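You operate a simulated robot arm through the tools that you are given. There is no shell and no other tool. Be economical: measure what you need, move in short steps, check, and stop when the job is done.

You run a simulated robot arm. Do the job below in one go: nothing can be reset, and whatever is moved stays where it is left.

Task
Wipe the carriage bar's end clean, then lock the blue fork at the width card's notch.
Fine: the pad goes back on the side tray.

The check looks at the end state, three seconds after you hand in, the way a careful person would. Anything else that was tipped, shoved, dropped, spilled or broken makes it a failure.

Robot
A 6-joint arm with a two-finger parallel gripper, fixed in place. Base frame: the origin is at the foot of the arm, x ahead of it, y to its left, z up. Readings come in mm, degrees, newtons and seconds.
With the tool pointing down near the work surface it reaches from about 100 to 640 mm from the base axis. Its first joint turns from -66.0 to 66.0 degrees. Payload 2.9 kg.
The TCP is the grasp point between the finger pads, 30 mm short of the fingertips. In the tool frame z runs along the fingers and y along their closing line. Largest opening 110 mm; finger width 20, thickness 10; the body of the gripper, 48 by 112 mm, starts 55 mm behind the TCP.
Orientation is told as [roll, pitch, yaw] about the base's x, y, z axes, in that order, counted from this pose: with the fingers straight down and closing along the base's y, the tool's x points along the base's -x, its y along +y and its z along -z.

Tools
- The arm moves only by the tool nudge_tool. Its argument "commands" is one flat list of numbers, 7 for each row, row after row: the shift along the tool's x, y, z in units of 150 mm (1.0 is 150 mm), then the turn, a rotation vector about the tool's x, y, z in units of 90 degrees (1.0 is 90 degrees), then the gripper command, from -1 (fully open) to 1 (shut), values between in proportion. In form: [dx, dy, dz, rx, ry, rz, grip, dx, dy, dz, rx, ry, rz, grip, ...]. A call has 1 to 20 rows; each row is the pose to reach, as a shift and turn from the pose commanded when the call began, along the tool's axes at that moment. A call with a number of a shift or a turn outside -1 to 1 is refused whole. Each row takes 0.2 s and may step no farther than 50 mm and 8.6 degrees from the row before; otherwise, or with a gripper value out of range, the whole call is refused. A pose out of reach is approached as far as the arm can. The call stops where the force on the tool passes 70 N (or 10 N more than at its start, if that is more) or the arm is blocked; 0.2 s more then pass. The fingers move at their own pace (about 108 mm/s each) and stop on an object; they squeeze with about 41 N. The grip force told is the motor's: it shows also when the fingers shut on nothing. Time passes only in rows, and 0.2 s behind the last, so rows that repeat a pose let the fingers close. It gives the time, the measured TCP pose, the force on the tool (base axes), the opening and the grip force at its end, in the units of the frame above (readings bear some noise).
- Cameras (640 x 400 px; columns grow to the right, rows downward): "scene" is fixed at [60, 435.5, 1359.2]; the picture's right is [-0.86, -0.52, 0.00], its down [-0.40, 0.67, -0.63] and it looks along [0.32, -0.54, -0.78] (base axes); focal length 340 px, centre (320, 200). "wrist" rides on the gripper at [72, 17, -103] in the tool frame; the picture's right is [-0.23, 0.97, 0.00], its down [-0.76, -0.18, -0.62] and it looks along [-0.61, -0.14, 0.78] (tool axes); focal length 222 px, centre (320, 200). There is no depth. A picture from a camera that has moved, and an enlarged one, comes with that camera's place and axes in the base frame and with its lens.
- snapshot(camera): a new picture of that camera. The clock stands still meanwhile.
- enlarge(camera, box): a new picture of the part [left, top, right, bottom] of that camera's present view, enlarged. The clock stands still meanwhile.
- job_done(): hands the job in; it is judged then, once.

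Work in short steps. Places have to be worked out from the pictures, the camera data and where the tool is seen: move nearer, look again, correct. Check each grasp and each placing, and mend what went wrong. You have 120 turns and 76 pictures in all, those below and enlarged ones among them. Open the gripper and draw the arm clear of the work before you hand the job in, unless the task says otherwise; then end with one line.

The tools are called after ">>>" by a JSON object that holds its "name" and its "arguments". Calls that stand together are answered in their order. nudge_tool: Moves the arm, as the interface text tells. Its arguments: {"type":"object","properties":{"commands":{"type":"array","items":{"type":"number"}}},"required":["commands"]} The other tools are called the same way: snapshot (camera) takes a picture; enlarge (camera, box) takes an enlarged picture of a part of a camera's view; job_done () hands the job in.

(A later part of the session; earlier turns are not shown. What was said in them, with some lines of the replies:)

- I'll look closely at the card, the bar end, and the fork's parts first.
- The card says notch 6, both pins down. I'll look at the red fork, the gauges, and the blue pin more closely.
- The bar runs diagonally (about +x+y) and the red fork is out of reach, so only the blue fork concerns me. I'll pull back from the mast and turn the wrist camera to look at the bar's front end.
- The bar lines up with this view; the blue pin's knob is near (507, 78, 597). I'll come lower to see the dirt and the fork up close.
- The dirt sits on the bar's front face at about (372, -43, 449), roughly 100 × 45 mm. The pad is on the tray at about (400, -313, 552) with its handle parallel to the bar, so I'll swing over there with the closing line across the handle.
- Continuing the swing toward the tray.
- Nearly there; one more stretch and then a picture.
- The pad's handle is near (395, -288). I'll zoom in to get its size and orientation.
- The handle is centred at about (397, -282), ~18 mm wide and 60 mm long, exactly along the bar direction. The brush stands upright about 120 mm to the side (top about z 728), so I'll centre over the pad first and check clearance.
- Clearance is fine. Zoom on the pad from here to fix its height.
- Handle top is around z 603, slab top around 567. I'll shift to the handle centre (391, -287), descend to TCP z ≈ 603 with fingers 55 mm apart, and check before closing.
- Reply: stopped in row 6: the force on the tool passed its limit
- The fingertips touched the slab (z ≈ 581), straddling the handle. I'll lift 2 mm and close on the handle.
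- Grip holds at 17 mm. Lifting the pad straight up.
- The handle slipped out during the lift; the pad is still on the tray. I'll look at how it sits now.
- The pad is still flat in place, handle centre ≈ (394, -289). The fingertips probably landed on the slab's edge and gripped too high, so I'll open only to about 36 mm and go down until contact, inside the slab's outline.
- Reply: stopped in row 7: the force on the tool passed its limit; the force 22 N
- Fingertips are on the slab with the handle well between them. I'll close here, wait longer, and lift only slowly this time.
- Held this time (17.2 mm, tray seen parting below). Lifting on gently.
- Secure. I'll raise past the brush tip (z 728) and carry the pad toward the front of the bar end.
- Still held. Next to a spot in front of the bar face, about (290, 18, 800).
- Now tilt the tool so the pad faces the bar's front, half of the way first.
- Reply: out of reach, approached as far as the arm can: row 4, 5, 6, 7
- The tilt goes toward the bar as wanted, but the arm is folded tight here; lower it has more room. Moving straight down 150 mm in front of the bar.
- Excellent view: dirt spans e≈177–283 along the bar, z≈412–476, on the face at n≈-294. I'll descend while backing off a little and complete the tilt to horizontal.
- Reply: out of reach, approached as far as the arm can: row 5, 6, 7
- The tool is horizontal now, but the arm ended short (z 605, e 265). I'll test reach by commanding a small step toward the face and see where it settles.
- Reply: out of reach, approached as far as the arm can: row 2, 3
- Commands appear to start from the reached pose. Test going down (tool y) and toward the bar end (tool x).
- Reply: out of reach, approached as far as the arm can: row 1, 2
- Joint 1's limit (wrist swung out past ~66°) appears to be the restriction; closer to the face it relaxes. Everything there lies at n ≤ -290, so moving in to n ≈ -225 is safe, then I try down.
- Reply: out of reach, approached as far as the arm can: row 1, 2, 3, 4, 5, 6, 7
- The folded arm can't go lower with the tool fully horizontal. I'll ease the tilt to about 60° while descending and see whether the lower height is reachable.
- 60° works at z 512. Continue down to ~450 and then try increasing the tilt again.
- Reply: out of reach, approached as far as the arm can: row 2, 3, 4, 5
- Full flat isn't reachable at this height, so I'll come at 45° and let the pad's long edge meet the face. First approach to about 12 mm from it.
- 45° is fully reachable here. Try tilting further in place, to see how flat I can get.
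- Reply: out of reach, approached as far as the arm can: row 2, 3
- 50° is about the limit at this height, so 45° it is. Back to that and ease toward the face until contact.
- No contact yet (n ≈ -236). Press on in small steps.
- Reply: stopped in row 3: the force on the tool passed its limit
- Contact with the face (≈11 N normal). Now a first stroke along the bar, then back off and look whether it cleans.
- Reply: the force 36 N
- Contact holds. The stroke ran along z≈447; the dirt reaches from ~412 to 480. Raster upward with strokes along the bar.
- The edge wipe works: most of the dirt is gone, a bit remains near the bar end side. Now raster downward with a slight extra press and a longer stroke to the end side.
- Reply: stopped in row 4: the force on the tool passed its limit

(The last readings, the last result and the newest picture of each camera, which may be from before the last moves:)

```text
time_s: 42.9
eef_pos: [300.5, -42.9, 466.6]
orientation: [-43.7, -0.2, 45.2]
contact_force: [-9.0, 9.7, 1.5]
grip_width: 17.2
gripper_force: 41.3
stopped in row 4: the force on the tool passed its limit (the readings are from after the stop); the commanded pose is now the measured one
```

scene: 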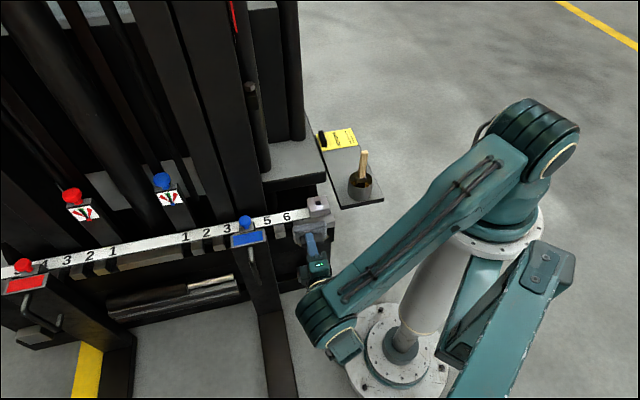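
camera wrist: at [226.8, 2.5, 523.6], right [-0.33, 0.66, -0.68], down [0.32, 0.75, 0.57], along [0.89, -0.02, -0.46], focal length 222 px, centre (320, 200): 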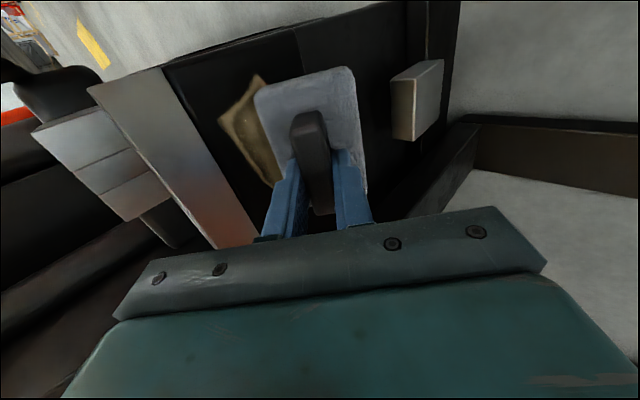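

Too hard a press stopped it near the end side; ease 1.5 mm off and continue the raster downward in smaller steps.

>>> {"name": "nudge_tool", "arguments": {"commands": [0, 0.007, -0.007, 0, 0, 0, 1, -0.1, 0.02, 0.01, 0, 0, 0, 1, -0.2, 0.025, 0.011, 0, 0, 0, 1, -0.32, 0.025, 0.011, 0, 0, 0, 1, -0.44, 0.025, 0.011, 0, 0, 0, 1, -0.55, 0.03, 0.016, 0, 0, 0, 1, -0.55, 0.06, 0.046, 0, 0, 0, 1, -0.44, 0.07, 0.056, 0, 0, 0, 1, -0.32, 0.07, 0.056, 0, 0, 0, 1, -0.2, 0.07, 0.056, 0, 0, 0, 1, -0.1, 0.07, 0.056, 0, 0, 0, 1, 0, 0.07, 0.056, 0, 0, 0, 1]}}

>>> {"name": "enlarge", "arguments": {"camera": "wrist", "box": [180, 30, 400, 190]}}

```text
time_s: 45.5
eef_pos: [299.2, -40.7, 455.1]
orientation: [-43.8, -0.3, 45.1]
contact_force: [-0.5, 0.1, -1.1]
grip_width: 17.2
gripper_force: 40.8
```

```text
2.50 times, centred on (290, 110) of wrist
camera zoom: at [189.0, -33.9, 517.4], right [-0.34, 0.66, -0.67], down [0.32, 0.75, 0.58], along [0.89, -0.02, -0.46], focal length 555 px, centre (395, 425)
```

zoom: 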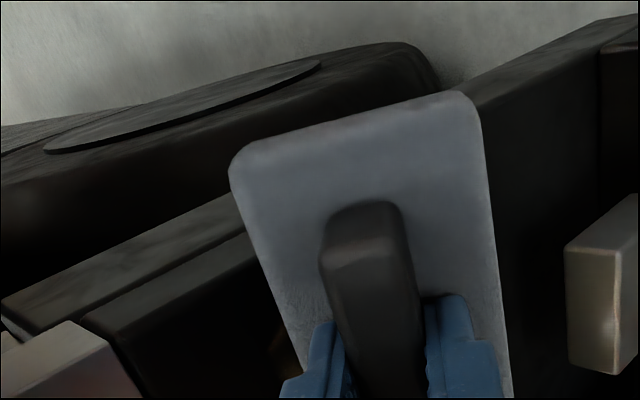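

Backing off the face to inspect.

>>> {"name": "nudge_tool", "arguments": {"commands": [0, 0.1, -0.1, 0, 0, 0, 1, 0, 0.15, -0.25, 0, 0, 0, 1, 0, 0.2, -0.4, 0, 0, 0, 1, 0, 0.2, -0.55, 0, 0, 0, 1]}}

>>> {"name": "enlarge", "arguments": {"camera": "wrist", "box": [220, 0, 480, 160]}}

```text
time_s: 46.5
eef_pos: [244.3, 14.6, 493.4]
orientation: [-43.8, -0.1, 45.1]
contact_force: [0.1, 0.8, -0.3]
grip_width: 17.2
gripper_force: 41.6
```

```text
2.46 times, centred on (350, 80) of wrist
camera zoom: at [132.9, 23.4, 556.5], right [-0.34, 0.66, -0.67], down [0.32, 0.75, 0.58], along [0.89, -0.02, -0.46], focal length 547 px, centre (246, 495)
```

zoom: 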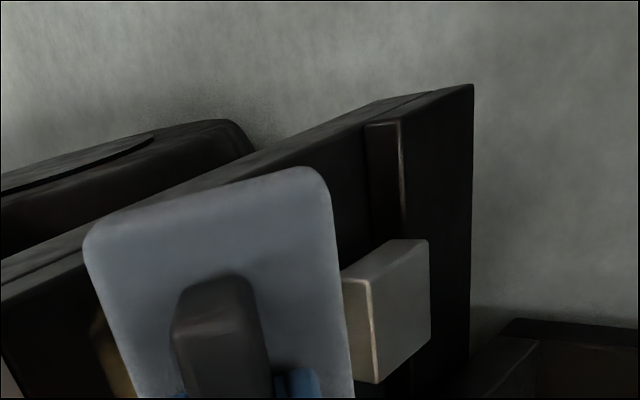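

Some dirt is still visible behind the pad. I'll rise for a full look at the patch.

>>> {"name": "nudge_tool", "arguments": {"commands": [0, -0.15, -0.15, 0, 0, 0, 1, 0, -0.3, -0.3, 0, 0, 0, 1, -0.1, -0.45, -0.45, 0, 0, 0, 1, -0.2, -0.6, -0.6, 0, 0, 0, 1, -0.2, -0.7, -0.7, 0, 0, 0, 1]}}

>>> {"name": "enlarge", "arguments": {"camera": "wrist", "box": [240, 0, 500, 160]}}

>>> {"name": "enlarge", "arguments": {"camera": "scene", "box": [260, 190, 360, 300]}}

```text
time_s: 47.6
eef_pos: [267.2, 34.8, 643.6]
orientation: [-43.8, -0.2, 45.1]
contact_force: [-0.1, -0.3, -1.5]
grip_width: 16.8
gripper_force: 40.8
```

```text
2.46 times, centred on (370, 80) of wrist
camera zoom: at [156.5, 42.2, 705.8], right [-0.34, 0.66, -0.67], down [0.32, 0.75, 0.58], along [0.89, -0.02, -0.46], focal length 547 px, centre (197, 495)
```

zoom: 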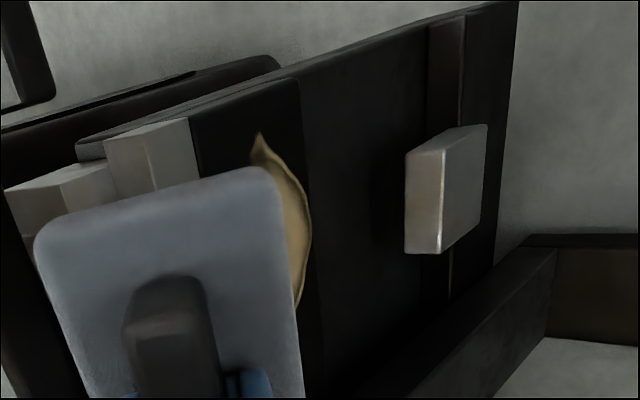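

```text
3.64 times, centred on (310, 245) of scene
camera zoom: at [60.0, 435.6, 1359.2], right [-0.86, -0.52, 0.0], down [-0.4, 0.67, -0.63], along [0.32, -0.54, -0.78], focal length 1235 px, centre (356, 36)
```

zoom: 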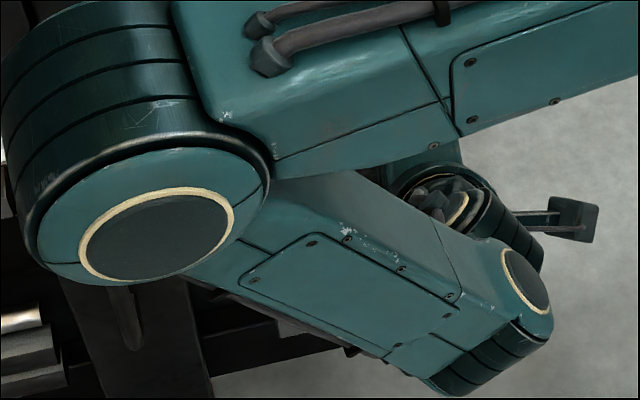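

The lower half (z≈412–450) remains. I'll go back down and wipe it from z≈465 down to 425 at the TCP.

>>> {"name": "nudge_tool", "arguments": {"commands": [-0.02, 0.12, 0.13, 0, 0, 0, 1, -0.04, 0.25, 0.26, 0, 0, 0, 1, -0.06, 0.4, 0.41, 0, 0, 0, 1, -0.08, 0.54, 0.55, 0, 0, 0, 1, -0.1, 0.69, 0.7, 0, 0, 0, 1, -0.113, 0.82, 0.84, 0, 0, 0, 1, -0.113, 0.8, 0.9, 0, 0, 0, 1, -0.113, 0.7, 0.97, 0, 0, 0, 1]}}

```text
time_s: 49.5
eef_pos: [296.5, 28.5, 464.5]
orientation: [-43.8, -0.2, 45.1]
contact_force: [0.3, 0.2, 0.6]
grip_width: 17.2
gripper_force: 40.8
```

Now in toward the face at z≈445.

>>> {"name": "nudge_tool", "arguments": {"commands": [0, -0.03, 0.1, 0, 0, 0, 1, 0, -0.08, 0.2, 0, 0, 0, 1, 0, -0.12, 0.28, 0, 0, 0, 1, 0, -0.143, 0.323, 0, 0, 0, 1]}}

```text
time_s: 50.5
eef_pos: [333.1, -7.9, 445.1]
orientation: [-43.8, -0.2, 45.2]
contact_force: [0.7, -1.1, -0.6]
grip_width: 17.3
gripper_force: 41.2
```

Just short of contact. Press 2 mm and raster at this height and lower.

>>> {"name": "nudge_tool", "arguments": {"commands": [0, -0.0096, 0.0093, 0, 0, 0, 1, 0.1, -0.0096, 0.0093, 0, 0, 0, 1, 0.2, -0.0096, 0.0093, 0, 0, 0, 1, 0.33, -0.0096, 0.0093, 0, 0, 0, 1, 0.33, 0.013, 0.032, 0, 0, 0, 1, 0.2, 0.013, 0.032, 0, 0, 0, 1, 0.1, 0.013, 0.032, 0, 0, 0, 1, 0, 0.013, 0.032, 0, 0, 0, 1, -0.1, 0.013, 0.032, 0, 0, 0, 1, -0.22, 0.013, 0.032, 0, 0, 0, 1, -0.22, 0.04, 0.06, 0, 0, 0, 1, -0.1, 0.04, 0.06, 0, 0, 0, 1, 0, 0.04, 0.06, 0, 0, 0, 1, 0.1, 0.04, 0.06, 0, 0, 0, 1, 0.2, 0.04, 0.06, 0, 0, 0, 1, 0.33, 0.04, 0.06, 0, 0, 0, 1]}}

>>> {"name": "enlarge", "arguments": {"camera": "wrist", "box": [180, 30, 400, 190]}}

```text
time_s: 53.9
eef_pos: [301.7, -42.4, 444.1]
orientation: [-43.5, -0.3, 45.2]
contact_force: [-5.0, 11.5, -2.7]
grip_width: 17.0
gripper_force: 40.8
out of reach, approached as far as the arm can: row 5, 15, 16
```

```text
2.50 times, centred on (290, 110) of wrist
camera zoom: at [191.3, -33.9, 505.7], right [-0.34, 0.66, -0.67], down [0.32, 0.75, 0.58], along [0.88, -0.02, -0.47], focal length 555 px, centre (395, 425)
```

zoom: 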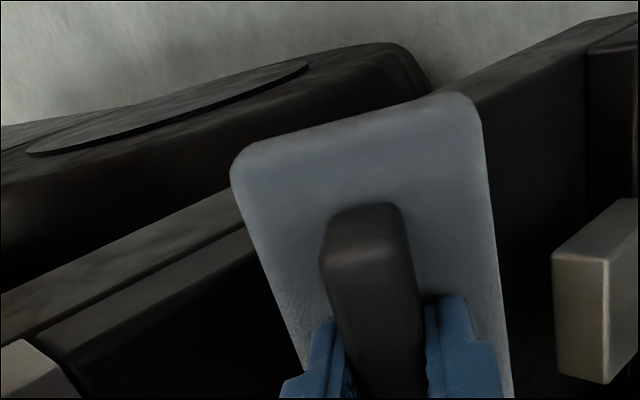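

Low reach near the end side is limited at this tilt. I'll ease to ~33° tilt (which puts the edge lower), press again and stroke at edge z≈420 and ≈411.

>>> {"name": "nudge_tool", "arguments": {"commands": [0, 0, 0, -0.06, 0, 0, 1, 0, 0, 0, -0.12, 0, 0, 1, 0, -0.02, 0.02, -0.12, 0, 0, 1, 0, -0.026, 0.026, -0.12, 0, 0, 1]}}

```text
time_s: 54.9
eef_pos: [302.9, -44.6, 443.1]
orientation: [-32.7, -0.2, 45.2]
contact_force: [-18.9, 20.9, 8.4]
grip_width: 17.1
gripper_force: 41.1
```

Good contact (~28 N). Stroking along the low band now.

>>> {"name": "nudge_tool", "arguments": {"commands": [0.05, 0, 0, 0, 0, 0, 1, -0.05, 0, 0, 0, 0, 0, 1, -0.15, 0, 0, 0, 0, 0, 1, -0.25, 0, 0, 0, 0, 0, 1, -0.36, 0, 0, 0, 0, 0, 1, -0.48, 0, 0, 0, 0, 0, 1, -0.6, 0, 0, 0, 0, 0, 1, -0.6, 0.0288, 0.0449, 0, 0, 0, 1, -0.48, 0.0288, 0.0449, 0, 0, 0, 1, -0.36, 0.0288, 0.0449, 0, 0, 0, 1, -0.25, 0.0288, 0.0449, 0, 0, 0, 1, -0.12, 0.0288, 0.0449, 0, 0, 0, 1, 0, 0.0288, 0.0449, 0, 0, 0, 1, 0.05, 0.0288, 0.0449, 0, 0, 0, 1, 0.05, -0.0288, -0.0449, 0, 0, 0, 1, -0.1, -0.0288, -0.0449, 0, 0, 0, 1, -0.22, -0.0288, -0.0449, 0, 0, 0, 1, -0.35, -0.0288, -0.0449, 0, 0, 0, 1, -0.48, -0.0288, -0.0449, 0, 0, 0, 1, -0.6, -0.0288, -0.0449, 0, 0, 0, 1]}}

```text
time_s: 59.0
eef_pos: [368.9, 19.5, 451.8]
orientation: [-32.7, -0.2, 45.1]
contact_force: [-20.9, 9.0, -0.6]
grip_width: 17.2
gripper_force: 41.4
```

Contact kept throughout. Two more bands upward for overlap.

>>> {"name": "nudge_tool", "arguments": {"commands": [0, -0.036, -0.056, 0, 0, 0, 1, 0.12, -0.036, -0.056, 0, 0, 0, 1, 0.24, -0.036, -0.056, 0, 0, 0, 1, 0.36, -0.036, -0.056, 0, 0, 0, 1, 0.48, -0.036, -0.056, 0, 0, 0, 1, 0.6, -0.036, -0.056, 0, 0, 0, 1, 0.68, -0.036, -0.056, 0, 0, 0, 1, 0.68, -0.079, -0.123, 0, 0, 0, 1, 0.56, -0.079, -0.123, 0, 0, 0, 1, 0.44, -0.079, -0.123, 0, 0, 0, 1, 0.32, -0.079, -0.123, 0, 0, 0, 1, 0.2, -0.079, -0.123, 0, 0, 0, 1, 0.1, -0.079, -0.123, 0, 0, 0, 1, 0, -0.079, -0.123, 0, 0, 0, 1]}}

```text
time_s: 62.0
eef_pos: [368.3, 18.7, 473.8]
orientation: [-32.9, -0.3, 45.1]
contact_force: [-17.5, 7.9, -0.1]
grip_width: 17.3
gripper_force: 41.1
```

Back off and up to inspect the whole patch.

>>> {"name": "nudge_tool", "arguments": {"commands": [0, 0.1, -0.065, 0, 0, 0, 1, 0.0, 0.2, -0.13, 0, 0, 0, 1, 0.08, 0.308, -0.198, 0, 0, 0, 1, 0.15, 0.2, -0.36, 0, 0, 0, 1, 0.22, 0.1, -0.52, 0.05, 0, 0, 1, 0.29, 0, -0.68, 0.1, 0, 0, 1, 0.35, -0.1, -0.84, 0.13, 0, 0, 1, 0.35, -0.214, -1.0, 0.13, 0, 0, 1]}}

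>>> {"name": "enlarge", "arguments": {"camera": "wrist", "box": [240, 0, 500, 160]}}

```text
time_s: 63.9
eef_pos: [294.4, 18.8, 617.7]
orientation: [-44.7, -0.3, 45.1]
contact_force: [-1.0, -0.7, -1.2]
grip_width: 16.8
gripper_force: 41.1
```

```text
2.46 times, centred on (370, 80) of wrist
camera zoom: at [183.6, 27.6, 678.1], right [-0.33, 0.65, -0.68], down [0.31, 0.76, 0.57], along [0.89, -0.03, -0.45], focal length 547 px, centre (197, 495)
```

zoom: 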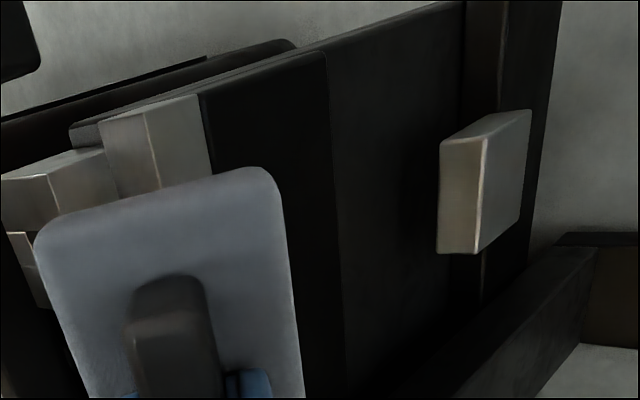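

Looks clean where visible; I'll verify the rest with the scene camera after moving away. Straighten the tool to vertical and rise.

>>> {"name": "nudge_tool", "arguments": {"commands": [0, -0.05, -0.05, -0.08, 0, 0, 1, 0, -0.1, -0.1, -0.16, 0, 0, 1, 0, -0.15, -0.15, -0.24, 0, 0, 1, 0, -0.2, -0.2, -0.32, 0, 0, 1, 0, -0.25, -0.25, -0.4, 0, 0, 1, 0, -0.35, -0.35, -0.48, 0, 0, 1, 0, -0.45, -0.45, -0.497, 0, 0, 1, 0, -0.58, -0.58, -0.497, 0, 0, 1, 0, -0.7, -0.7, -0.497, 0, 0, 1]}}

```text
time_s: 65.8
eef_pos: [291.7, 17.3, 764.2]
orientation: [0.1, -0.2, 45.2]
contact_force: [0.0, 0.4, -0.4]
grip_width: 17.1
gripper_force: 40.9
```

Vertical again. Retracing the path toward the tray.

>>> {"name": "nudge_tool", "arguments": {"commands": [0, 0, -0.15, 0, 0, 0, 1, 0, 0, -0.3, 0, 0, 0, 1, 0.05, -0.12, -0.4, 0, 0, 0, 1, 0.12, -0.27, -0.43, 0, 0, 0, 1, 0.19, -0.42, -0.43, 0, 0, 0, 1, 0.26, -0.57, -0.43, 0, 0, 0, 1, 0.33, -0.72, -0.43, 0, 0, 0, 1, 0.4, -0.87, -0.43, 0, 0, 0, 1, 0.44, -0.97, -0.43, 0, 0, 0, 1]}}

>>> {"name": "enlarge", "arguments": {"camera": "scene", "box": [210, 170, 400, 290]}}

```text
time_s: 67.8
eef_pos: [351.1, -132.0, 830.4]
orientation: [0.0, -0.1, 45.2]
contact_force: [0.3, 0.3, 0.3]
grip_width: 17.1
gripper_force: 40.8
```

```text
3.33 times, centred on (305, 230) of scene
camera zoom: at [60.0, 435.5, 1359.2], right [-0.86, -0.52, 0.0], down [-0.4, 0.67, -0.63], along [0.32, -0.54, -0.78], focal length 1132 px, centre (370, 100)
```

zoom: 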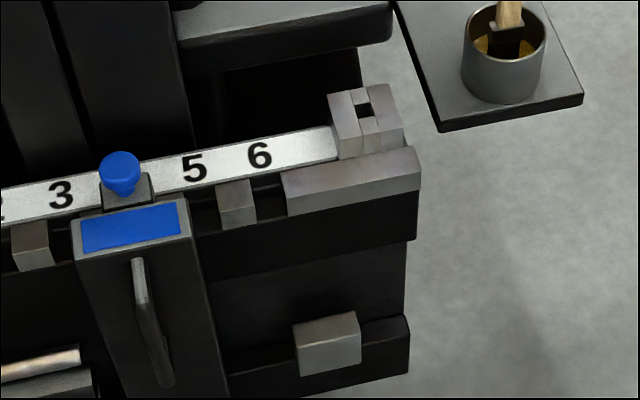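

The bar end is clean. Now over the pad's place on the tray.

>>> {"name": "nudge_tool", "arguments": {"commands": [0.06, -0.1, 0, 0, 0, 0, 1, 0.14, -0.25, 0, 0, 0, 0, 1, 0.22, -0.4, 0, 0, 0, 0, 1, 0.31, -0.55, 0, 0, 0, 0, 1, 0.4, -0.7, 0, 0, 0, 0, 1, 0.48, -0.85, 0, 0, 0, 0, 1, 0.533, -0.946, 0, 0, 0, 0, 1, 0.533, -0.946, 0.1, 0, 0, 0, 1, 0.533, -0.946, 0.25, 0, 0, 0, 1, 0.533, -0.946, 0.4, 0, 0, 0, 1, 0.533, -0.946, 0.55, 0, 0, 0, 1, 0.533, -0.946, 0.7, 0, 0, 0, 1, 0.533, -0.946, 0.85, 0, 0, 0, 1]}}

>>> {"name": "snapshot", "arguments": {"camera": "wrist"}}

```text
time_s: 70.7
eef_pos: [394.7, -287.0, 702.4]
orientation: [0.0, -0.2, 45.1]
contact_force: [1.5, -0.1, -0.5]
grip_width: 17.0
gripper_force: 41.1
```

```text
29 pictures are left
camera wrist: at [331.5, -326.5, 806.0], right [-0.53, 0.85, 0.0], down [0.66, 0.41, 0.63], along [0.53, 0.33, -0.78], focal length 222 px, centre (320, 200)
```

wrist: 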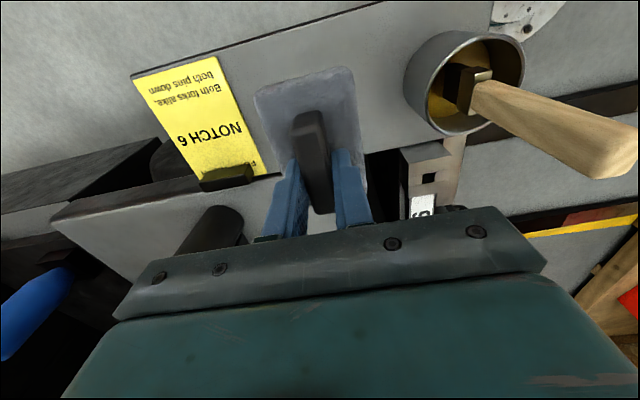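

Well placed over the tray, clear of card and cup. Lower gently until the pad rests.

>>> {"name": "nudge_tool", "arguments": {"commands": [0, 0, 0.12, 0, 0, 0, 1, 0, 0, 0.24, 0, 0, 0, 1, 0, 0, 0.36, 0, 0, 0, 1, 0, 0, 0.46, 0, 0, 0, 1, 0, 0, 0.53, 0, 0, 0, 1, 0, 0, 0.57, 0, 0, 0, 1, 0, 0, 0.59, 0, 0, 0, 1, 0, 0, 0.6, 0, 0, 0, 1]}}

```text
time_s: 72.5
eef_pos: [397.4, -286.4, 612.2]
orientation: [0.1, -0.2, 45.2]
contact_force: [-3.6, 6.8, 21.0]
grip_width: 16.9
gripper_force: 40.6
```

Resting (21 N). Release just to ~40 mm, and rise.

>>> {"name": "nudge_tool", "arguments": {"commands": [0, 0, -0.005, 0, 0, 0, 0.6, 0, 0, -0.005, 0, 0, 0, 0.3, 0, 0, -0.005, 0, 0, 0, 0.3, 0, 0, -0.1, 0, 0, 0, 0.3, 0, 0, -0.3, 0, 0, 0, 0.3, 0, 0, -0.6, 0, 0, 0, 0.3, 0, 0, -0.9, 0, 0, 0, 0.3]}}

>>> {"name": "enlarge", "arguments": {"camera": "scene", "box": [310, 110, 390, 210]}}

```text
time_s: 74.0
eef_pos: [394.7, -288.5, 745.2]
orientation: [0.1, -0.2, 45.2]
contact_force: [0.1, 0.2, 0.3]
grip_width: 38.4
gripper_force: 0.1
```

```text
4.00 times, centred on (350, 160) of scene
camera zoom: at [60.0, 435.6, 1359.2], right [-0.86, -0.52, 0.0], down [-0.4, 0.67, -0.63], along [0.32, -0.54, -0.78], focal length 1359 px, centre (200, 360)
```

zoom: 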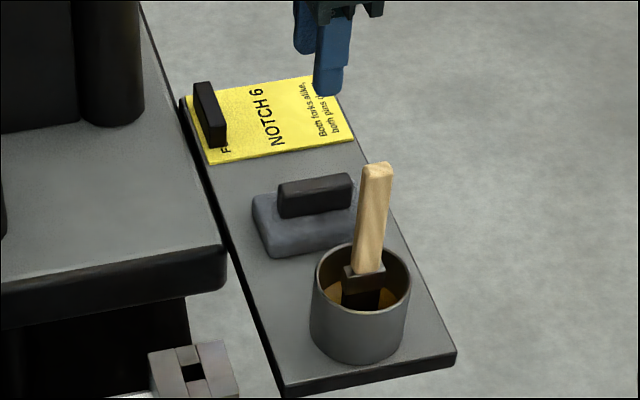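

Pad is back on the tray, flat, with card and cup undisturbed. Now retrace around toward the blue fork's pin, turning the gripper so it closes along the bar.

>>> {"name": "nudge_tool", "arguments": {"commands": [0, 0, -0.2, 0, 0, 0, 0.1, 0, 0, -0.45, 0, 0, 0, 0, -0.1, 0.2, -0.55, 0, 0, 0, 0, -0.22, 0.4, -0.55, 0, 0, 0.08, 0, -0.34, 0.6, -0.55, 0, 0, 0.16, 0, -0.44, 0.8, -0.55, 0, 0, 0.24, 0, -0.54, 1, -0.55, 0, 0, 0.32, 0]}}

```text
time_s: 75.7
eef_pos: [345.6, -128.2, 829.1]
orientation: [0.1, -0.1, 16.3]
contact_force: [0.0, -0.5, 0.2]
grip_width: 54.8
gripper_force: 0.0
```

Continue around, turning on.

>>> {"name": "nudge_tool", "arguments": {"commands": [-0.04, 0.2, 0, 0, 0, 0.08, 0, -0.08, 0.4, 0, 0, 0, 0.16, 0, -0.12, 0.6, 0, 0, 0, 0.24, 0, -0.16, 0.8, 0, 0, 0, 0.32, 0, -0.207, 0.947, 0, 0, 0, 0.38, 0]}}

```text
time_s: 76.8
eef_pos: [333.9, 22.0, 828.9]
orientation: [0.2, 0.0, -18.2]
contact_force: [0.2, -0.2, 0.0]
grip_width: 55.0
gripper_force: 0.0
```

Now to a viewing spot in front of the blue pin.

>>> {"name": "nudge_tool", "arguments": {"commands": [-0.1, 0.2, 0.05, 0, 0, 0.08, 0, -0.2, 0.4, 0.15, 0, 0, 0.16, 0, -0.3, 0.6, 0.3, 0, 0, 0.23, 0, -0.4, 0.8, 0.45, 0, 0, 0.298, 0, -0.48, 0.957, 0.6, 0, 0, 0.298, 0, -0.48, 0.957, 0.7, 0, 0, 0.298, 0]}}

>>> {"name": "snapshot", "arguments": {"camera": "wrist"}}

>>> {"name": "snapshot", "arguments": {"camera": "scene"}}

```text
time_s: 78.2
eef_pos: [447.1, 134.7, 724.4]
orientation: [0.1, 0.0, -44.6]
contact_force: [1.0, 0.1, -0.9]
grip_width: 55.2
gripper_force: 0.1
```

```text
27 pictures are left
camera wrist: at [407.5, 198.1, 827.1], right [0.85, 0.53, 0.0], down [0.41, -0.66, 0.62], along [0.33, -0.53, -0.78], focal length 222 px, centre (320, 200)
```

wrist: 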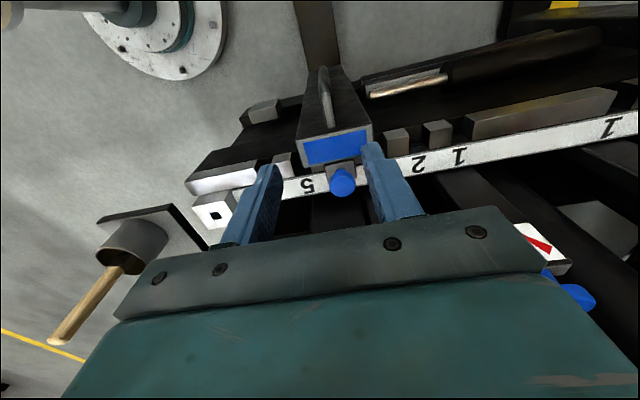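

```text
26 pictures are left
```

scene: 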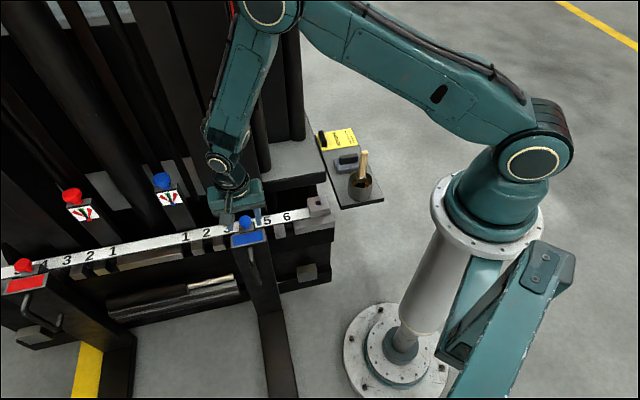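

>>> {"name": "enlarge", "arguments": {"camera": "wrist", "box": [270, 110, 410, 220]}}

```text
3.64 times, centred on (340, 165) of wrist
camera zoom: at [407.5, 198.1, 827.1], right [0.85, 0.53, 0.0], down [0.41, -0.66, 0.62], along [0.33, -0.53, -0.78], focal length 808 px, centre (247, 327)
```

zoom: 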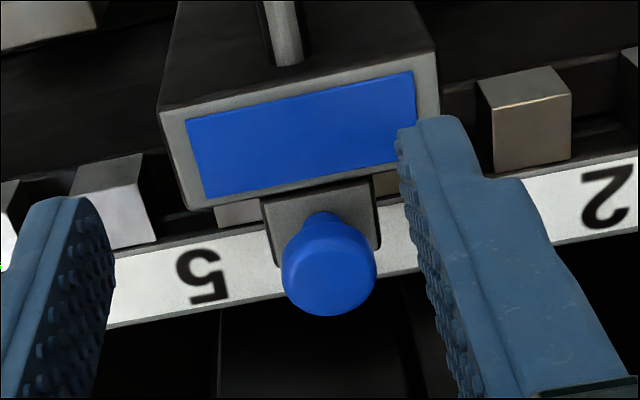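

Knob top is around z≈595, ~35 mm wide, bracket ~38 mm below the knob top, and the mast is well behind. I'll move over the knob at safe height to refine.

>>> {"name": "nudge_tool", "arguments": {"commands": [-0.15, 0.01, 0.05, 0, 0, 0, 0, -0.3, 0.02, 0.1, 0, 0, 0, 0, -0.45, 0.03, 0.2, 0, 0, 0, 0, -0.587, 0.044, 0.3, 0, 0, 0, 0, -0.587, 0.044, 0.4, 0, 0, 0, 0]}}

>>> {"name": "enlarge", "arguments": {"camera": "wrist", "box": [220, 30, 440, 220]}}

>>> {"name": "enlarge", "arguments": {"camera": "scene", "box": [190, 150, 310, 260]}}

```text
time_s: 79.5
eef_pos: [513.9, 77.5, 663.3]
orientation: [0.2, 0.0, -44.7]
contact_force: [-0.6, 0.3, -0.5]
grip_width: 54.9
gripper_force: 0.1
```

```text
2.11 times, centred on (330, 125) of wrist
camera zoom: at [475.5, 141.1, 767.3], right [0.85, 0.53, 0.0], down [0.42, -0.66, 0.62], along [0.33, -0.53, -0.78], focal length 468 px, centre (299, 358)
```

zoom: 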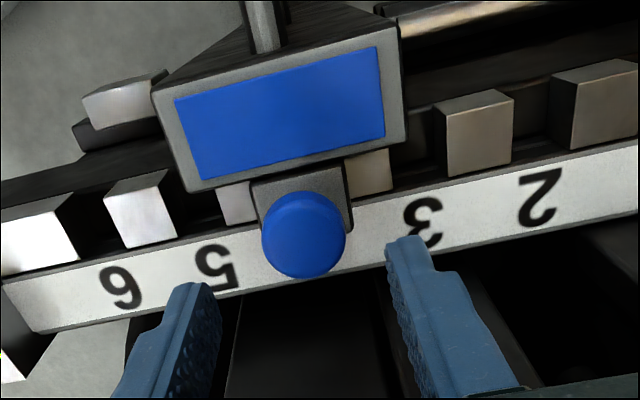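

```text
3.64 times, centred on (250, 205) of scene
camera zoom: at [60.0, 435.5, 1359.2], right [-0.86, -0.52, 0.0], down [-0.4, 0.67, -0.63], along [0.32, -0.54, -0.78], focal length 1235 px, centre (574, 182)
```

zoom: 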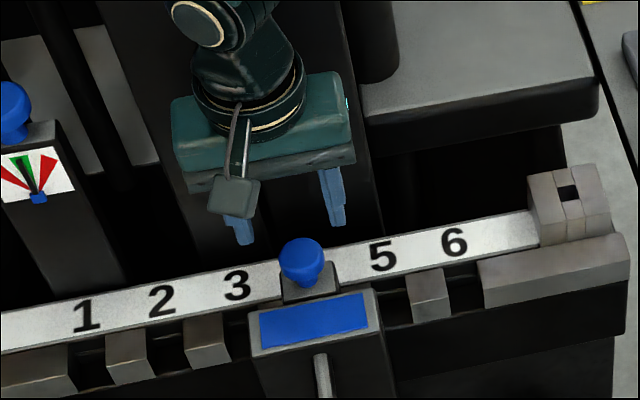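

Refined: knob top ≈ (519, 72.5, 589). Move 7 mm further in and lower around it to TCP z≈585.

>>> {"name": "nudge_tool", "arguments": {"commands": [-0.045, 0.003, 0.1, 0, 0, 0, 0, -0.045, 0.003, 0.25, 0, 0, 0, 0, -0.045, 0.003, 0.38, 0, 0, 0, 0, -0.045, 0.003, 0.46, 0, 0, 0, 0, -0.045, 0.003, 0.52, 0, 0, 0, 0]}}

>>> {"name": "enlarge", "arguments": {"camera": "wrist", "box": [220, 60, 440, 250]}}

>>> {"name": "enlarge", "arguments": {"camera": "scene", "box": [200, 180, 290, 260]}}

```text
time_s: 80.7
eef_pos: [521.1, 73.8, 587.1]
orientation: [0.2, 0.0, -44.7]
contact_force: [1.0, -0.3, 0.8]
grip_width: 54.9
gripper_force: 0.1
```

```text
2.11 times, centred on (330, 155) of wrist
camera zoom: at [481.1, 137.4, 690.5], right [0.85, 0.53, 0.0], down [0.42, -0.66, 0.62], along [0.33, -0.53, -0.78], focal length 468 px, centre (299, 295)
```

zoom: 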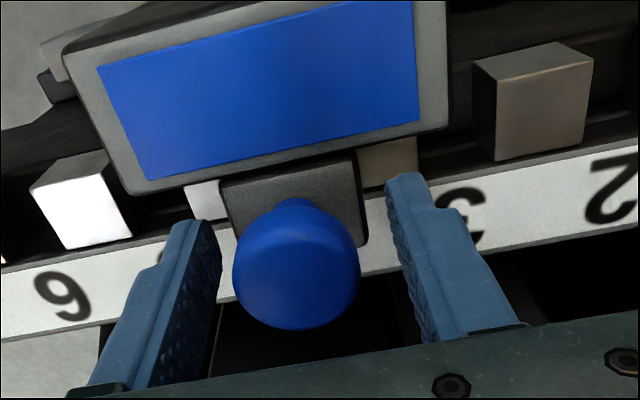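

```text
5.00 times, centred on (245, 220) of scene
camera zoom: at [60.0, 435.5, 1359.2], right [-0.86, -0.52, 0.0], down [-0.4, 0.67, -0.63], along [0.32, -0.54, -0.78], focal length 1698 px, centre (695, 100)
```

zoom: 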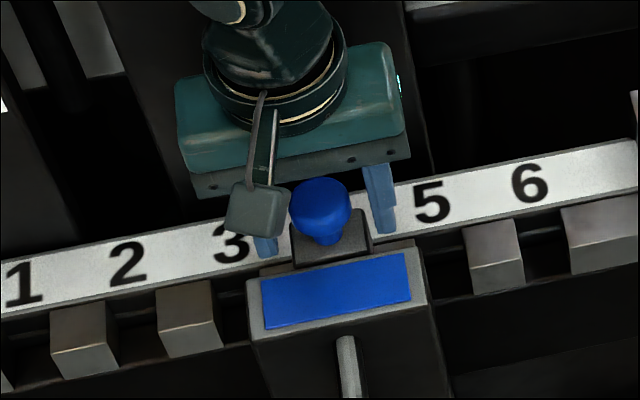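

The fingers straddle the knob but sit a few mm behind its centre. Shift 5 mm forward and close.

>>> {"name": "nudge_tool", "arguments": {"commands": [0.033, 0.003, 0, 0, 0, 0, 0, 0.033, 0.003, 0, 0, 0, 0, 0.3, 0.033, 0.003, 0, 0, 0, 0, 0.6, 0.033, 0.003, 0, 0, 0, 0, 1, 0.033, 0.003, 0, 0, 0, 0, 1]}}

>>> {"name": "enlarge", "arguments": {"camera": "wrist", "box": [220, 60, 440, 250]}}

```text
time_s: 81.8
eef_pos: [517.3, 76.0, 587.5]
orientation: [0.2, 0.1, -44.7]
contact_force: [-2.2, -8.5, -0.1]
grip_width: 43.6
gripper_force: 44.8
```

```text
2.11 times, centred on (330, 155) of wrist
camera zoom: at [478.1, 140.3, 690.6], right [0.85, 0.53, 0.0], down [0.41, -0.66, 0.62], along [0.33, -0.53, -0.78], focal length 468 px, centre (299, 295)
```

zoom: 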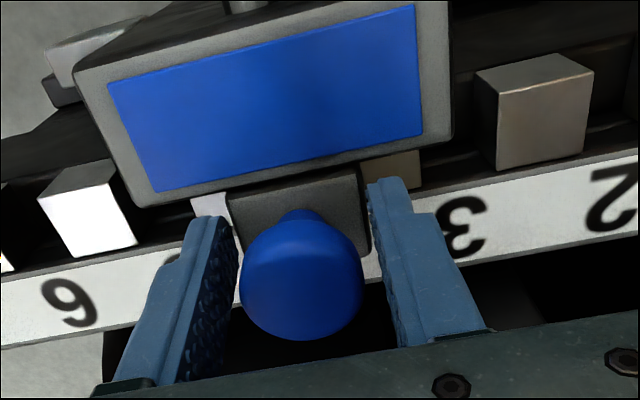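

43.6 mm is the bracket's width — the tips are below its top. Open, rise 9 mm and close again on the knob.

>>> {"name": "nudge_tool", "arguments": {"commands": [0, 0, 0, 0, 0, 0, 0, 0, 0, 0, 0, 0, 0, 0, 0, 0, -0.06, 0, 0, 0, 0, 0, 0, -0.06, 0, 0, 0, 0.5, 0, 0, -0.06, 0, 0, 0, 1, 0, 0, -0.06, 0, 0, 0, 1]}}

>>> {"name": "enlarge", "arguments": {"camera": "wrist", "box": [220, 60, 440, 250]}}

```text
time_s: 83.2
eef_pos: [518.0, 76.9, 596.1]
orientation: [0.2, 0.0, -44.6]
contact_force: [-0.9, -2.6, 2.5]
grip_width: 32.8
gripper_force: 45.3
```

```text
2.11 times, centred on (330, 155) of wrist
camera zoom: at [478.1, 140.0, 700.0], right [0.85, 0.53, 0.0], down [0.42, -0.66, 0.62], along [0.33, -0.53, -0.78], focal length 468 px, centre (299, 295)
```

zoom: 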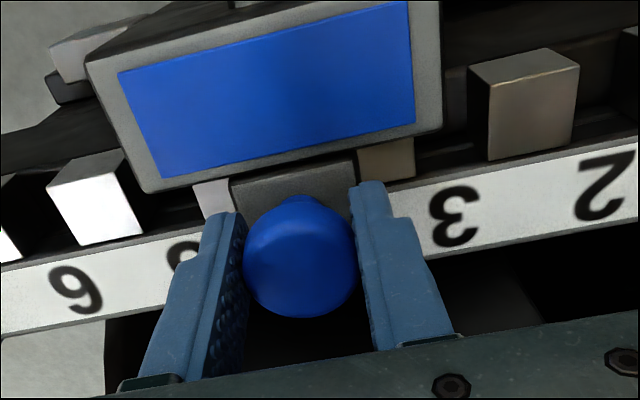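

Knob gripped (32.8 mm). Pull the pin up gradually.

>>> {"name": "nudge_tool", "arguments": {"commands": [0, 0, -0.03, 0, 0, 0, 1, 0, 0, -0.06, 0, 0, 0, 1, 0, 0, -0.1, 0, 0, 0, 1, 0, 0, -0.14, 0, 0, 0, 1]}}

>>> {"name": "enlarge", "arguments": {"camera": "wrist", "box": [220, 60, 440, 250]}}

```text
time_s: 84.2
eef_pos: [517.2, 76.0, 616.6]
orientation: [0.4, -0.1, -44.7]
contact_force: [4.5, -0.2, -1.5]
grip_width: 32.7
gripper_force: 45.0
```

```text
2.11 times, centred on (330, 155) of wrist
camera zoom: at [477.8, 139.8, 719.9], right [0.85, 0.53, 0.0], down [0.41, -0.66, 0.62], along [0.33, -0.52, -0.78], focal length 468 px, centre (299, 295)
```

zoom: 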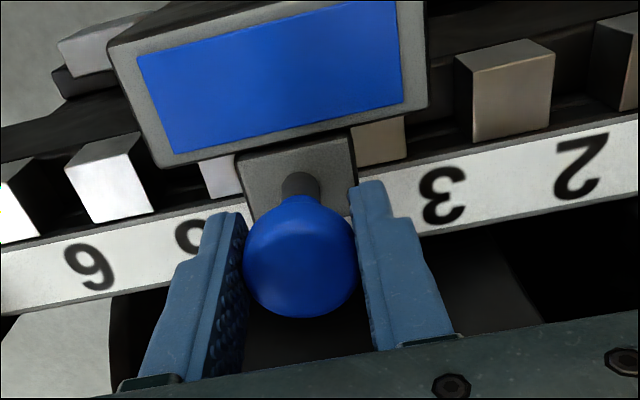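

The pin comes up freely (20 mm so far). Raise a bit more to find its stop.

>>> {"name": "nudge_tool", "arguments": {"commands": [0, 0, -0.03, 0, 0, 0, 1, 0, 0, -0.06, 0, 0, 0, 1, 0, 0, -0.09, 0, 0, 0, 1]}}

```text
time_s: 85.0
eef_pos: [516.3, 75.5, 626.7]
orientation: [0.0, 0.0, -44.8]
contact_force: [11.4, -1.4, -28.1]
grip_width: 33.1
gripper_force: 44.7
```

Pin at its upper stop (28 N). Ease 2 mm and try sliding toward notch 5/6.

>>> {"name": "nudge_tool", "arguments": {"commands": [0, 0, 0.015, 0, 0, 0, 1, 0, -0.03, 0.015, 0, 0, 0, 1, 0, -0.07, 0.015, 0, 0, 0, 1, 0, -0.12, 0.015, 0, 0, 0, 1, 0, -0.17, 0.015, 0, 0, 0, 1]}}

>>> {"name": "enlarge", "arguments": {"camera": "wrist", "box": [220, 60, 440, 250]}}

```text
time_s: 86.2
eef_pos: [500.4, 59.0, 628.4]
orientation: [0.2, 0.0, -44.6]
contact_force: [1.5, 8.0, -4.1]
grip_width: 32.5
gripper_force: 44.9
```

```text
2.11 times, centred on (330, 155) of wrist
camera zoom: at [460.6, 122.9, 731.7], right [0.85, 0.53, 0.0], down [0.42, -0.66, 0.62], along [0.33, -0.52, -0.78], focal length 468 px, centre (299, 295)
```

zoom: 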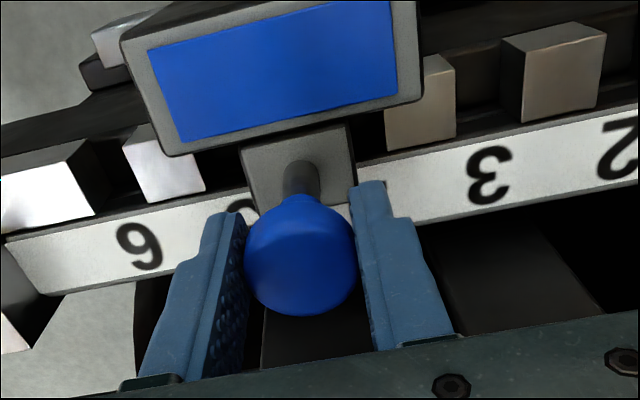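

The fork slides along readily. Label spacing is ≈57.5 mm, so notch 6 is near e≈304 (TCP). Slide most of the way.

>>> {"name": "nudge_tool", "arguments": {"commands": [0, -0.05, 0, 0, 0, 0, 1, 0, -0.1, 0, 0, 0, 0, 1, 0, -0.15, 0, 0, 0, 0, 1, 0, -0.2, 0, 0, 0, 0, 1, 0, -0.25, 0, 0, 0, 0, 1, 0, -0.3, 0, 0, 0, 0, 1, 0, -0.35, 0, 0, 0, 0, 1, 0, -0.4, 0, 0, 0, 0, 1, 0, -0.45, 0, 0, 0, 0, 1, 0, -0.5, 0, 0, 0, 0, 1, 0, -0.54, 0, 0, 0, 0, 1]}}

>>> {"name": "enlarge", "arguments": {"camera": "wrist", "box": [220, 60, 440, 250]}}

>>> {"name": "enlarge", "arguments": {"camera": "scene", "box": [220, 170, 340, 280]}}

```text
time_s: 88.7
eef_pos: [443.0, 2.9, 628.1]
orientation: [0.1, -0.1, -44.8]
contact_force: [3.6, 5.7, -2.5]
grip_width: 32.4
gripper_force: 45.1
```

```text
2.11 times, centred on (330, 155) of wrist
camera zoom: at [403.5, 66.1, 731.7], right [0.85, 0.53, 0.0], down [0.41, -0.66, 0.62], along [0.33, -0.53, -0.78], focal length 468 px, centre (299, 295)
```

zoom: 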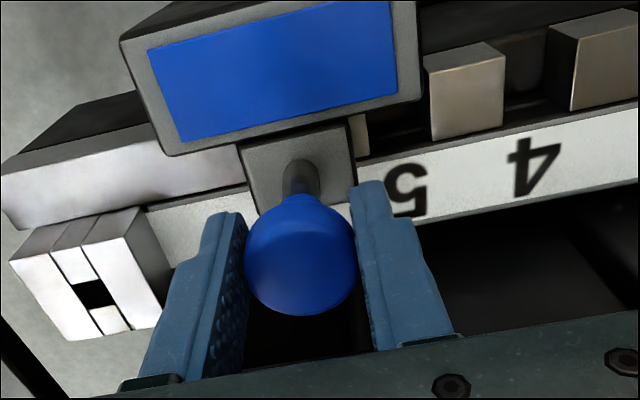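

```text
3.64 times, centred on (280, 225) of scene
camera zoom: at [60.0, 435.7, 1359.2], right [-0.86, -0.52, 0.0], down [-0.4, 0.67, -0.63], along [0.32, -0.54, -0.78], focal length 1235 px, centre (466, 109)
```

zoom: 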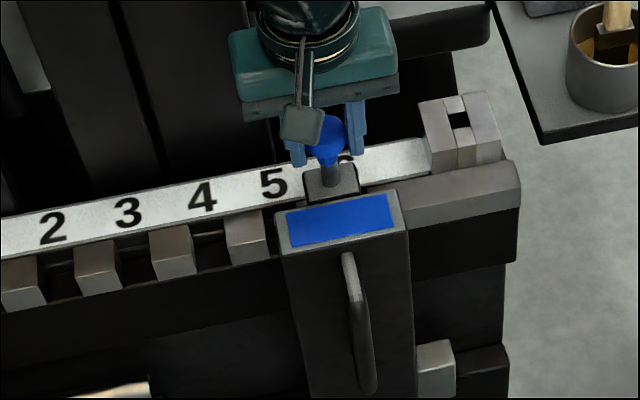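

Refining with both views: strip at z≈520 and spacing 60 mm, so notch 6 is at TCP e≈300; I'm at 315. Slide 15 mm more and compare.

>>> {"name": "nudge_tool", "arguments": {"commands": [0, -0.04, 0, 0, 0, 0, 1, 0, -0.08, 0, 0, 0, 0, 1, 0, -0.1, 0, 0, 0, 0, 1, 0, -0.1, 0, 0, 0, 0, 1]}}

>>> {"name": "enlarge", "arguments": {"camera": "wrist", "box": [220, 60, 440, 250]}}

```text
time_s: 89.7
eef_pos: [431.2, -8.3, 629.0]
orientation: [0.1, 0.2, -44.7]
contact_force: [2.7, 6.7, -11.9]
grip_width: 32.4
gripper_force: 45.4
```

```text
2.11 times, centred on (330, 155) of wrist
camera zoom: at [392.2, 54.3, 732.4], right [0.85, 0.53, 0.0], down [0.42, -0.66, 0.62], along [0.33, -0.53, -0.78], focal length 468 px, centre (299, 295)
```

zoom: 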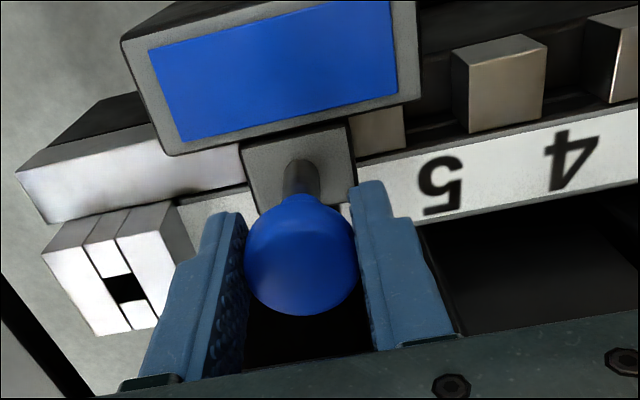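

Label 5 now sits where label 3 sat relative to the fork at notch 4 — aligned with 6. Lower the pin gently, feeling for the notch.

>>> {"name": "nudge_tool", "arguments": {"commands": [0, 0, 0.03, 0, 0, 0, 1, 0, 0, 0.06, 0, 0, 0, 1, 0, 0, 0.09, 0, 0, 0, 1, 0, 0, 0.12, 0, 0, 0, 1, 0, 0, 0.15, 0, 0, 0, 1, 0, 0, 0.18, 0, 0, 0, 1, 0, 0, 0.205, 0, 0, 0, 1]}}

>>> {"name": "enlarge", "arguments": {"camera": "wrist", "box": [220, 60, 440, 250]}}

```text
time_s: 91.2
eef_pos: [431.1, -7.9, 598.5]
orientation: [0.2, 0.1, -44.7]
contact_force: [-8.0, 1.2, 0.6]
grip_width: 32.6
gripper_force: 45.6
```

```text
2.11 times, centred on (330, 155) of wrist
camera zoom: at [392.1, 54.2, 701.8], right [0.85, 0.53, 0.0], down [0.42, -0.66, 0.62], along [0.33, -0.53, -0.78], focal length 468 px, centre (299, 295)
```

zoom: 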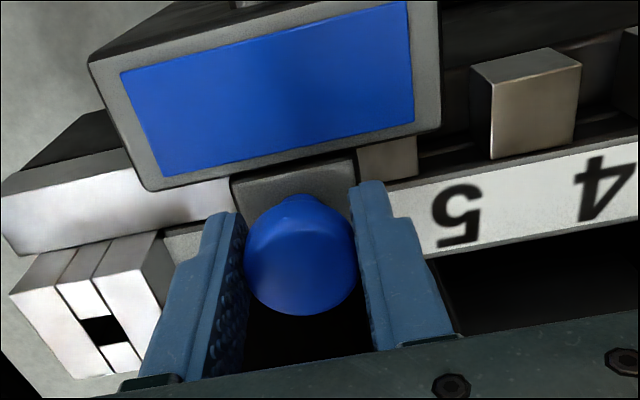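

The pin has gone down nearly fully with no resistance. Press the last few mm, then tug sideways to confirm it's locked.

>>> {"name": "nudge_tool", "arguments": {"commands": [0, 0, 0.01, 0, 0, 0, 1, 0, 0, 0.02, 0, 0, 0, 1, 0, 0, 0.03, 0, 0, 0, 1]}}

>>> {"name": "nudge_tool", "arguments": {"commands": [0, -0.015, 0, 0, 0, 0, 1, 0, -0.03, 0, 0, 0, 0, 1]}}

```text
time_s: 92.0
eef_pos: [432.7, -10.9, 593.9]
orientation: [0.4, 0.0, -44.6]
contact_force: [-11.2, 3.5, 27.0]
grip_width: 32.7
gripper_force: 44.4
```

```text
time_s: 92.7
eef_pos: [431.5, -12.5, 593.6]
orientation: [0.6, -0.2, -44.6]
contact_force: [0.8, 10.4, 21.9]
grip_width: 32.6
gripper_force: 44.6
```

Seated at the stop, and the sideways tug is resisted. Relax, release, and rise.

>>> {"name": "nudge_tool", "arguments": {"commands": [0, 0.02, -0.01, 0, 0, 0, 1, 0, 0.02, -0.01, 0, 0, 0, 0.3, 0, 0.02, -0.01, 0, 0, 0, 0, 0, 0.02, -0.01, 0, 0, 0, 0, 0, 0.02, -0.1, 0, 0, 0, 0, 0, 0.02, -0.3, 0, 0, 0, 0, 0, 0.02, -0.6, 0, 0, 0, 0, 0.3, 0.02, -0.75, 0, 0, 0, 0, 0.6, 0.02, -0.9, 0, 0, 0, 0]}}

>>> {"name": "enlarge", "arguments": {"camera": "wrist", "box": [220, 60, 440, 250]}}

>>> {"name": "enlarge", "arguments": {"camera": "scene", "box": [220, 170, 340, 280]}}

```text
refused: row 8 steps farther than a row can; nothing moved
```

```text
2.11 times, centred on (330, 155) of wrist
camera zoom: at [391.2, 51.0, 696.4], right [0.85, 0.53, 0.01], down [0.41, -0.66, 0.62], along [0.34, -0.52, -0.78], focal length 468 px, centre (299, 295)
```

zoom: 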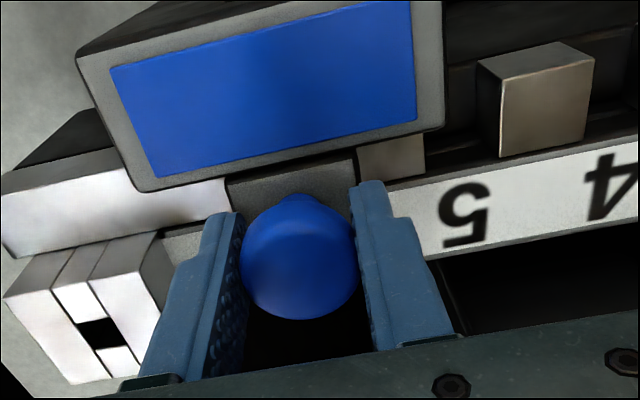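

```text
3.64 times, centred on (280, 225) of scene
camera zoom: at [59.7, 435.7, 1359.2], right [-0.86, -0.52, 0.0], down [-0.4, 0.67, -0.63], along [0.32, -0.54, -0.78], focal length 1235 px, centre (466, 109)
```

zoom: 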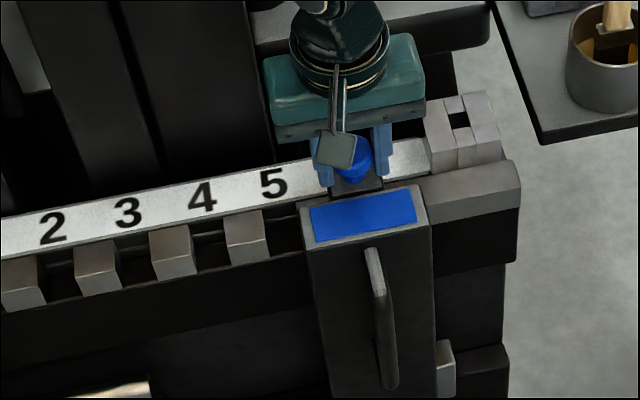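

One row was too long; nothing moved. Repeat with shorter steps.

>>> {"name": "nudge_tool", "arguments": {"commands": [0, 0.02, -0.01, 0, 0, 0, 1, 0, 0.02, -0.01, 0, 0, 0, 0.3, 0, 0.02, -0.01, 0, 0, 0, 0, 0, 0.02, -0.01, 0, 0, 0, 0, 0, 0.02, -0.15, 0, 0, 0, 0, 0, 0.02, -0.35, 0, 0, 0, 0, 0, 0.02, -0.6, 0, 0, 0, 0, 0.25, 0.02, -0.75, 0, 0, 0, 0, 0.5, 0.02, -0.9, 0, 0, 0, 0]}}

>>> {"name": "enlarge", "arguments": {"camera": "wrist", "box": [220, 80, 440, 270]}}

>>> {"name": "enlarge", "arguments": {"camera": "scene", "box": [220, 170, 340, 280]}}

```text
time_s: 94.7
eef_pos: [376.0, 41.7, 730.2]
orientation: [0.2, 0.0, -44.6]
contact_force: [0.2, -1.3, -0.8]
grip_width: 54.6
gripper_force: 0.1
```

```text
2.11 times, centred on (330, 175) of wrist
camera zoom: at [336.9, 104.9, 833.6], right [0.85, 0.53, 0.0], down [0.41, -0.66, 0.62], along [0.33, -0.53, -0.78], focal length 468 px, centre (299, 253)
```

zoom: 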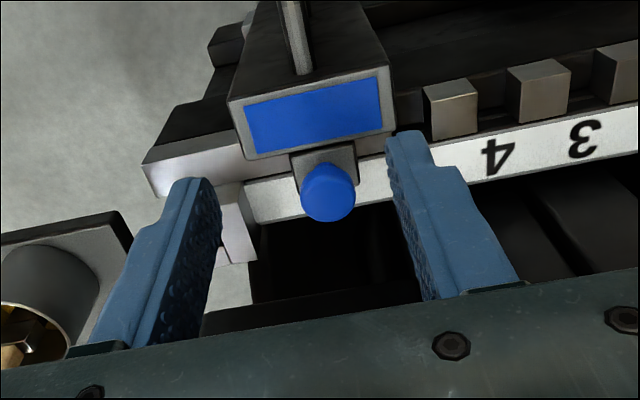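

```text
3.64 times, centred on (280, 225) of scene
camera zoom: at [60.0, 435.5, 1359.2], right [-0.86, -0.52, 0.0], down [-0.4, 0.67, -0.63], along [0.32, -0.54, -0.78], focal length 1235 px, centre (466, 109)
```

zoom: 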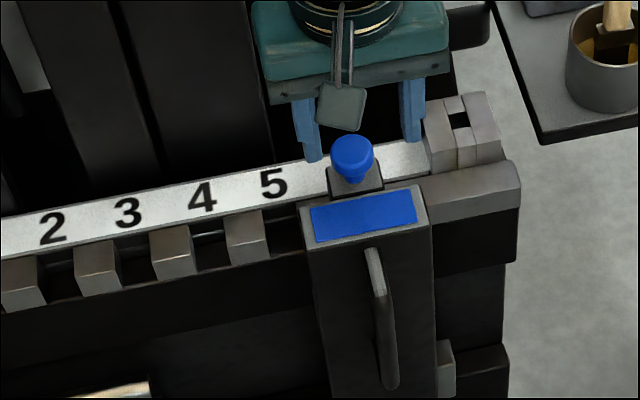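

Fork is at 6 with the pin down. Draw the arm clear, open, and take a last overall look.

>>> {"name": "nudge_tool", "arguments": {"commands": [0.1, 0, -0.2, 0, 0, 0, -0.5, 0.2, 0, -0.4, 0, 0, 0, -1, 0.3, 0, -0.6, 0, 0, 0, -1, 0.4, 0, -0.8, 0, 0, 0, -1, 0.4, 0, -0.8, 0, 0, 0, -1]}}

>>> {"name": "snapshot", "arguments": {"camera": "scene"}}

>>> {"name": "enlarge", "arguments": {"camera": "wrist", "box": [220, 80, 440, 220]}}

```text
time_s: 95.8
eef_pos: [333.0, 86.2, 850.7]
orientation: [0.2, 0.1, -44.7]
contact_force: [-0.3, -0.3, 0.1]
grip_width: 110.0
gripper_force: 0.0
```

```text
8 pictures are left
```

scene: 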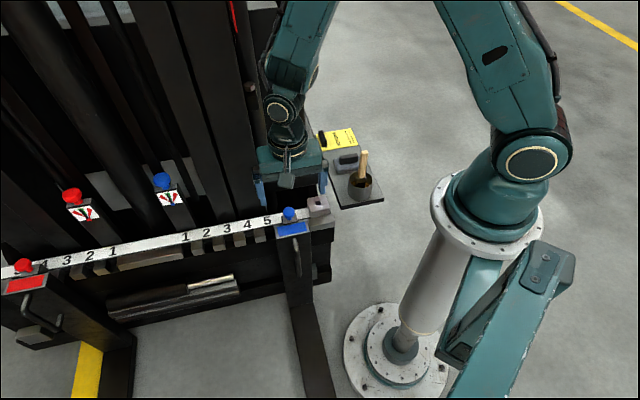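

```text
2.86 times, centred on (330, 150) of wrist
camera zoom: at [294.3, 148.3, 953.3], right [0.85, 0.53, 0.0], down [0.42, -0.66, 0.62], along [0.33, -0.53, -0.78], focal length 635 px, centre (291, 343)
```

zoom: 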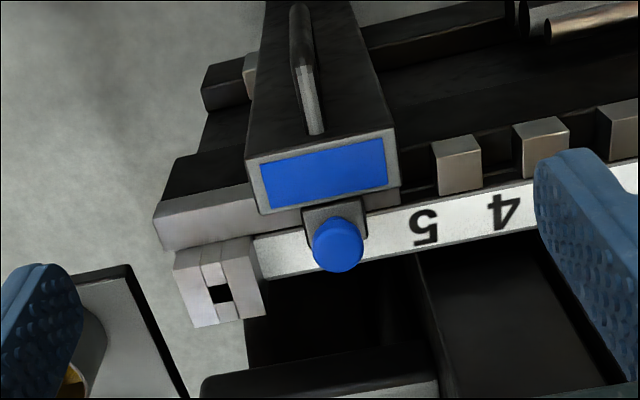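

The bar end is clean, the pad is on the tray, the blue fork sits at notch 6 with its pin down, and the arm is clear and open. Handing in.

>>> {"name": "job_done", "arguments": {}}

```text
The job is handed in.
```

The bar's end is wiped clean, the pad is back on the side tray, and the blue fork is locked at notch 6 with its pin down. The card also says "both forks alike", but I left the red fork at notch 4 because you asked only for the blue one and the red one is out of the arm's reach. On the first try at picking up the pad, its handle slipped out of the gripper and it stayed on the tray; nothing else was disturbed.
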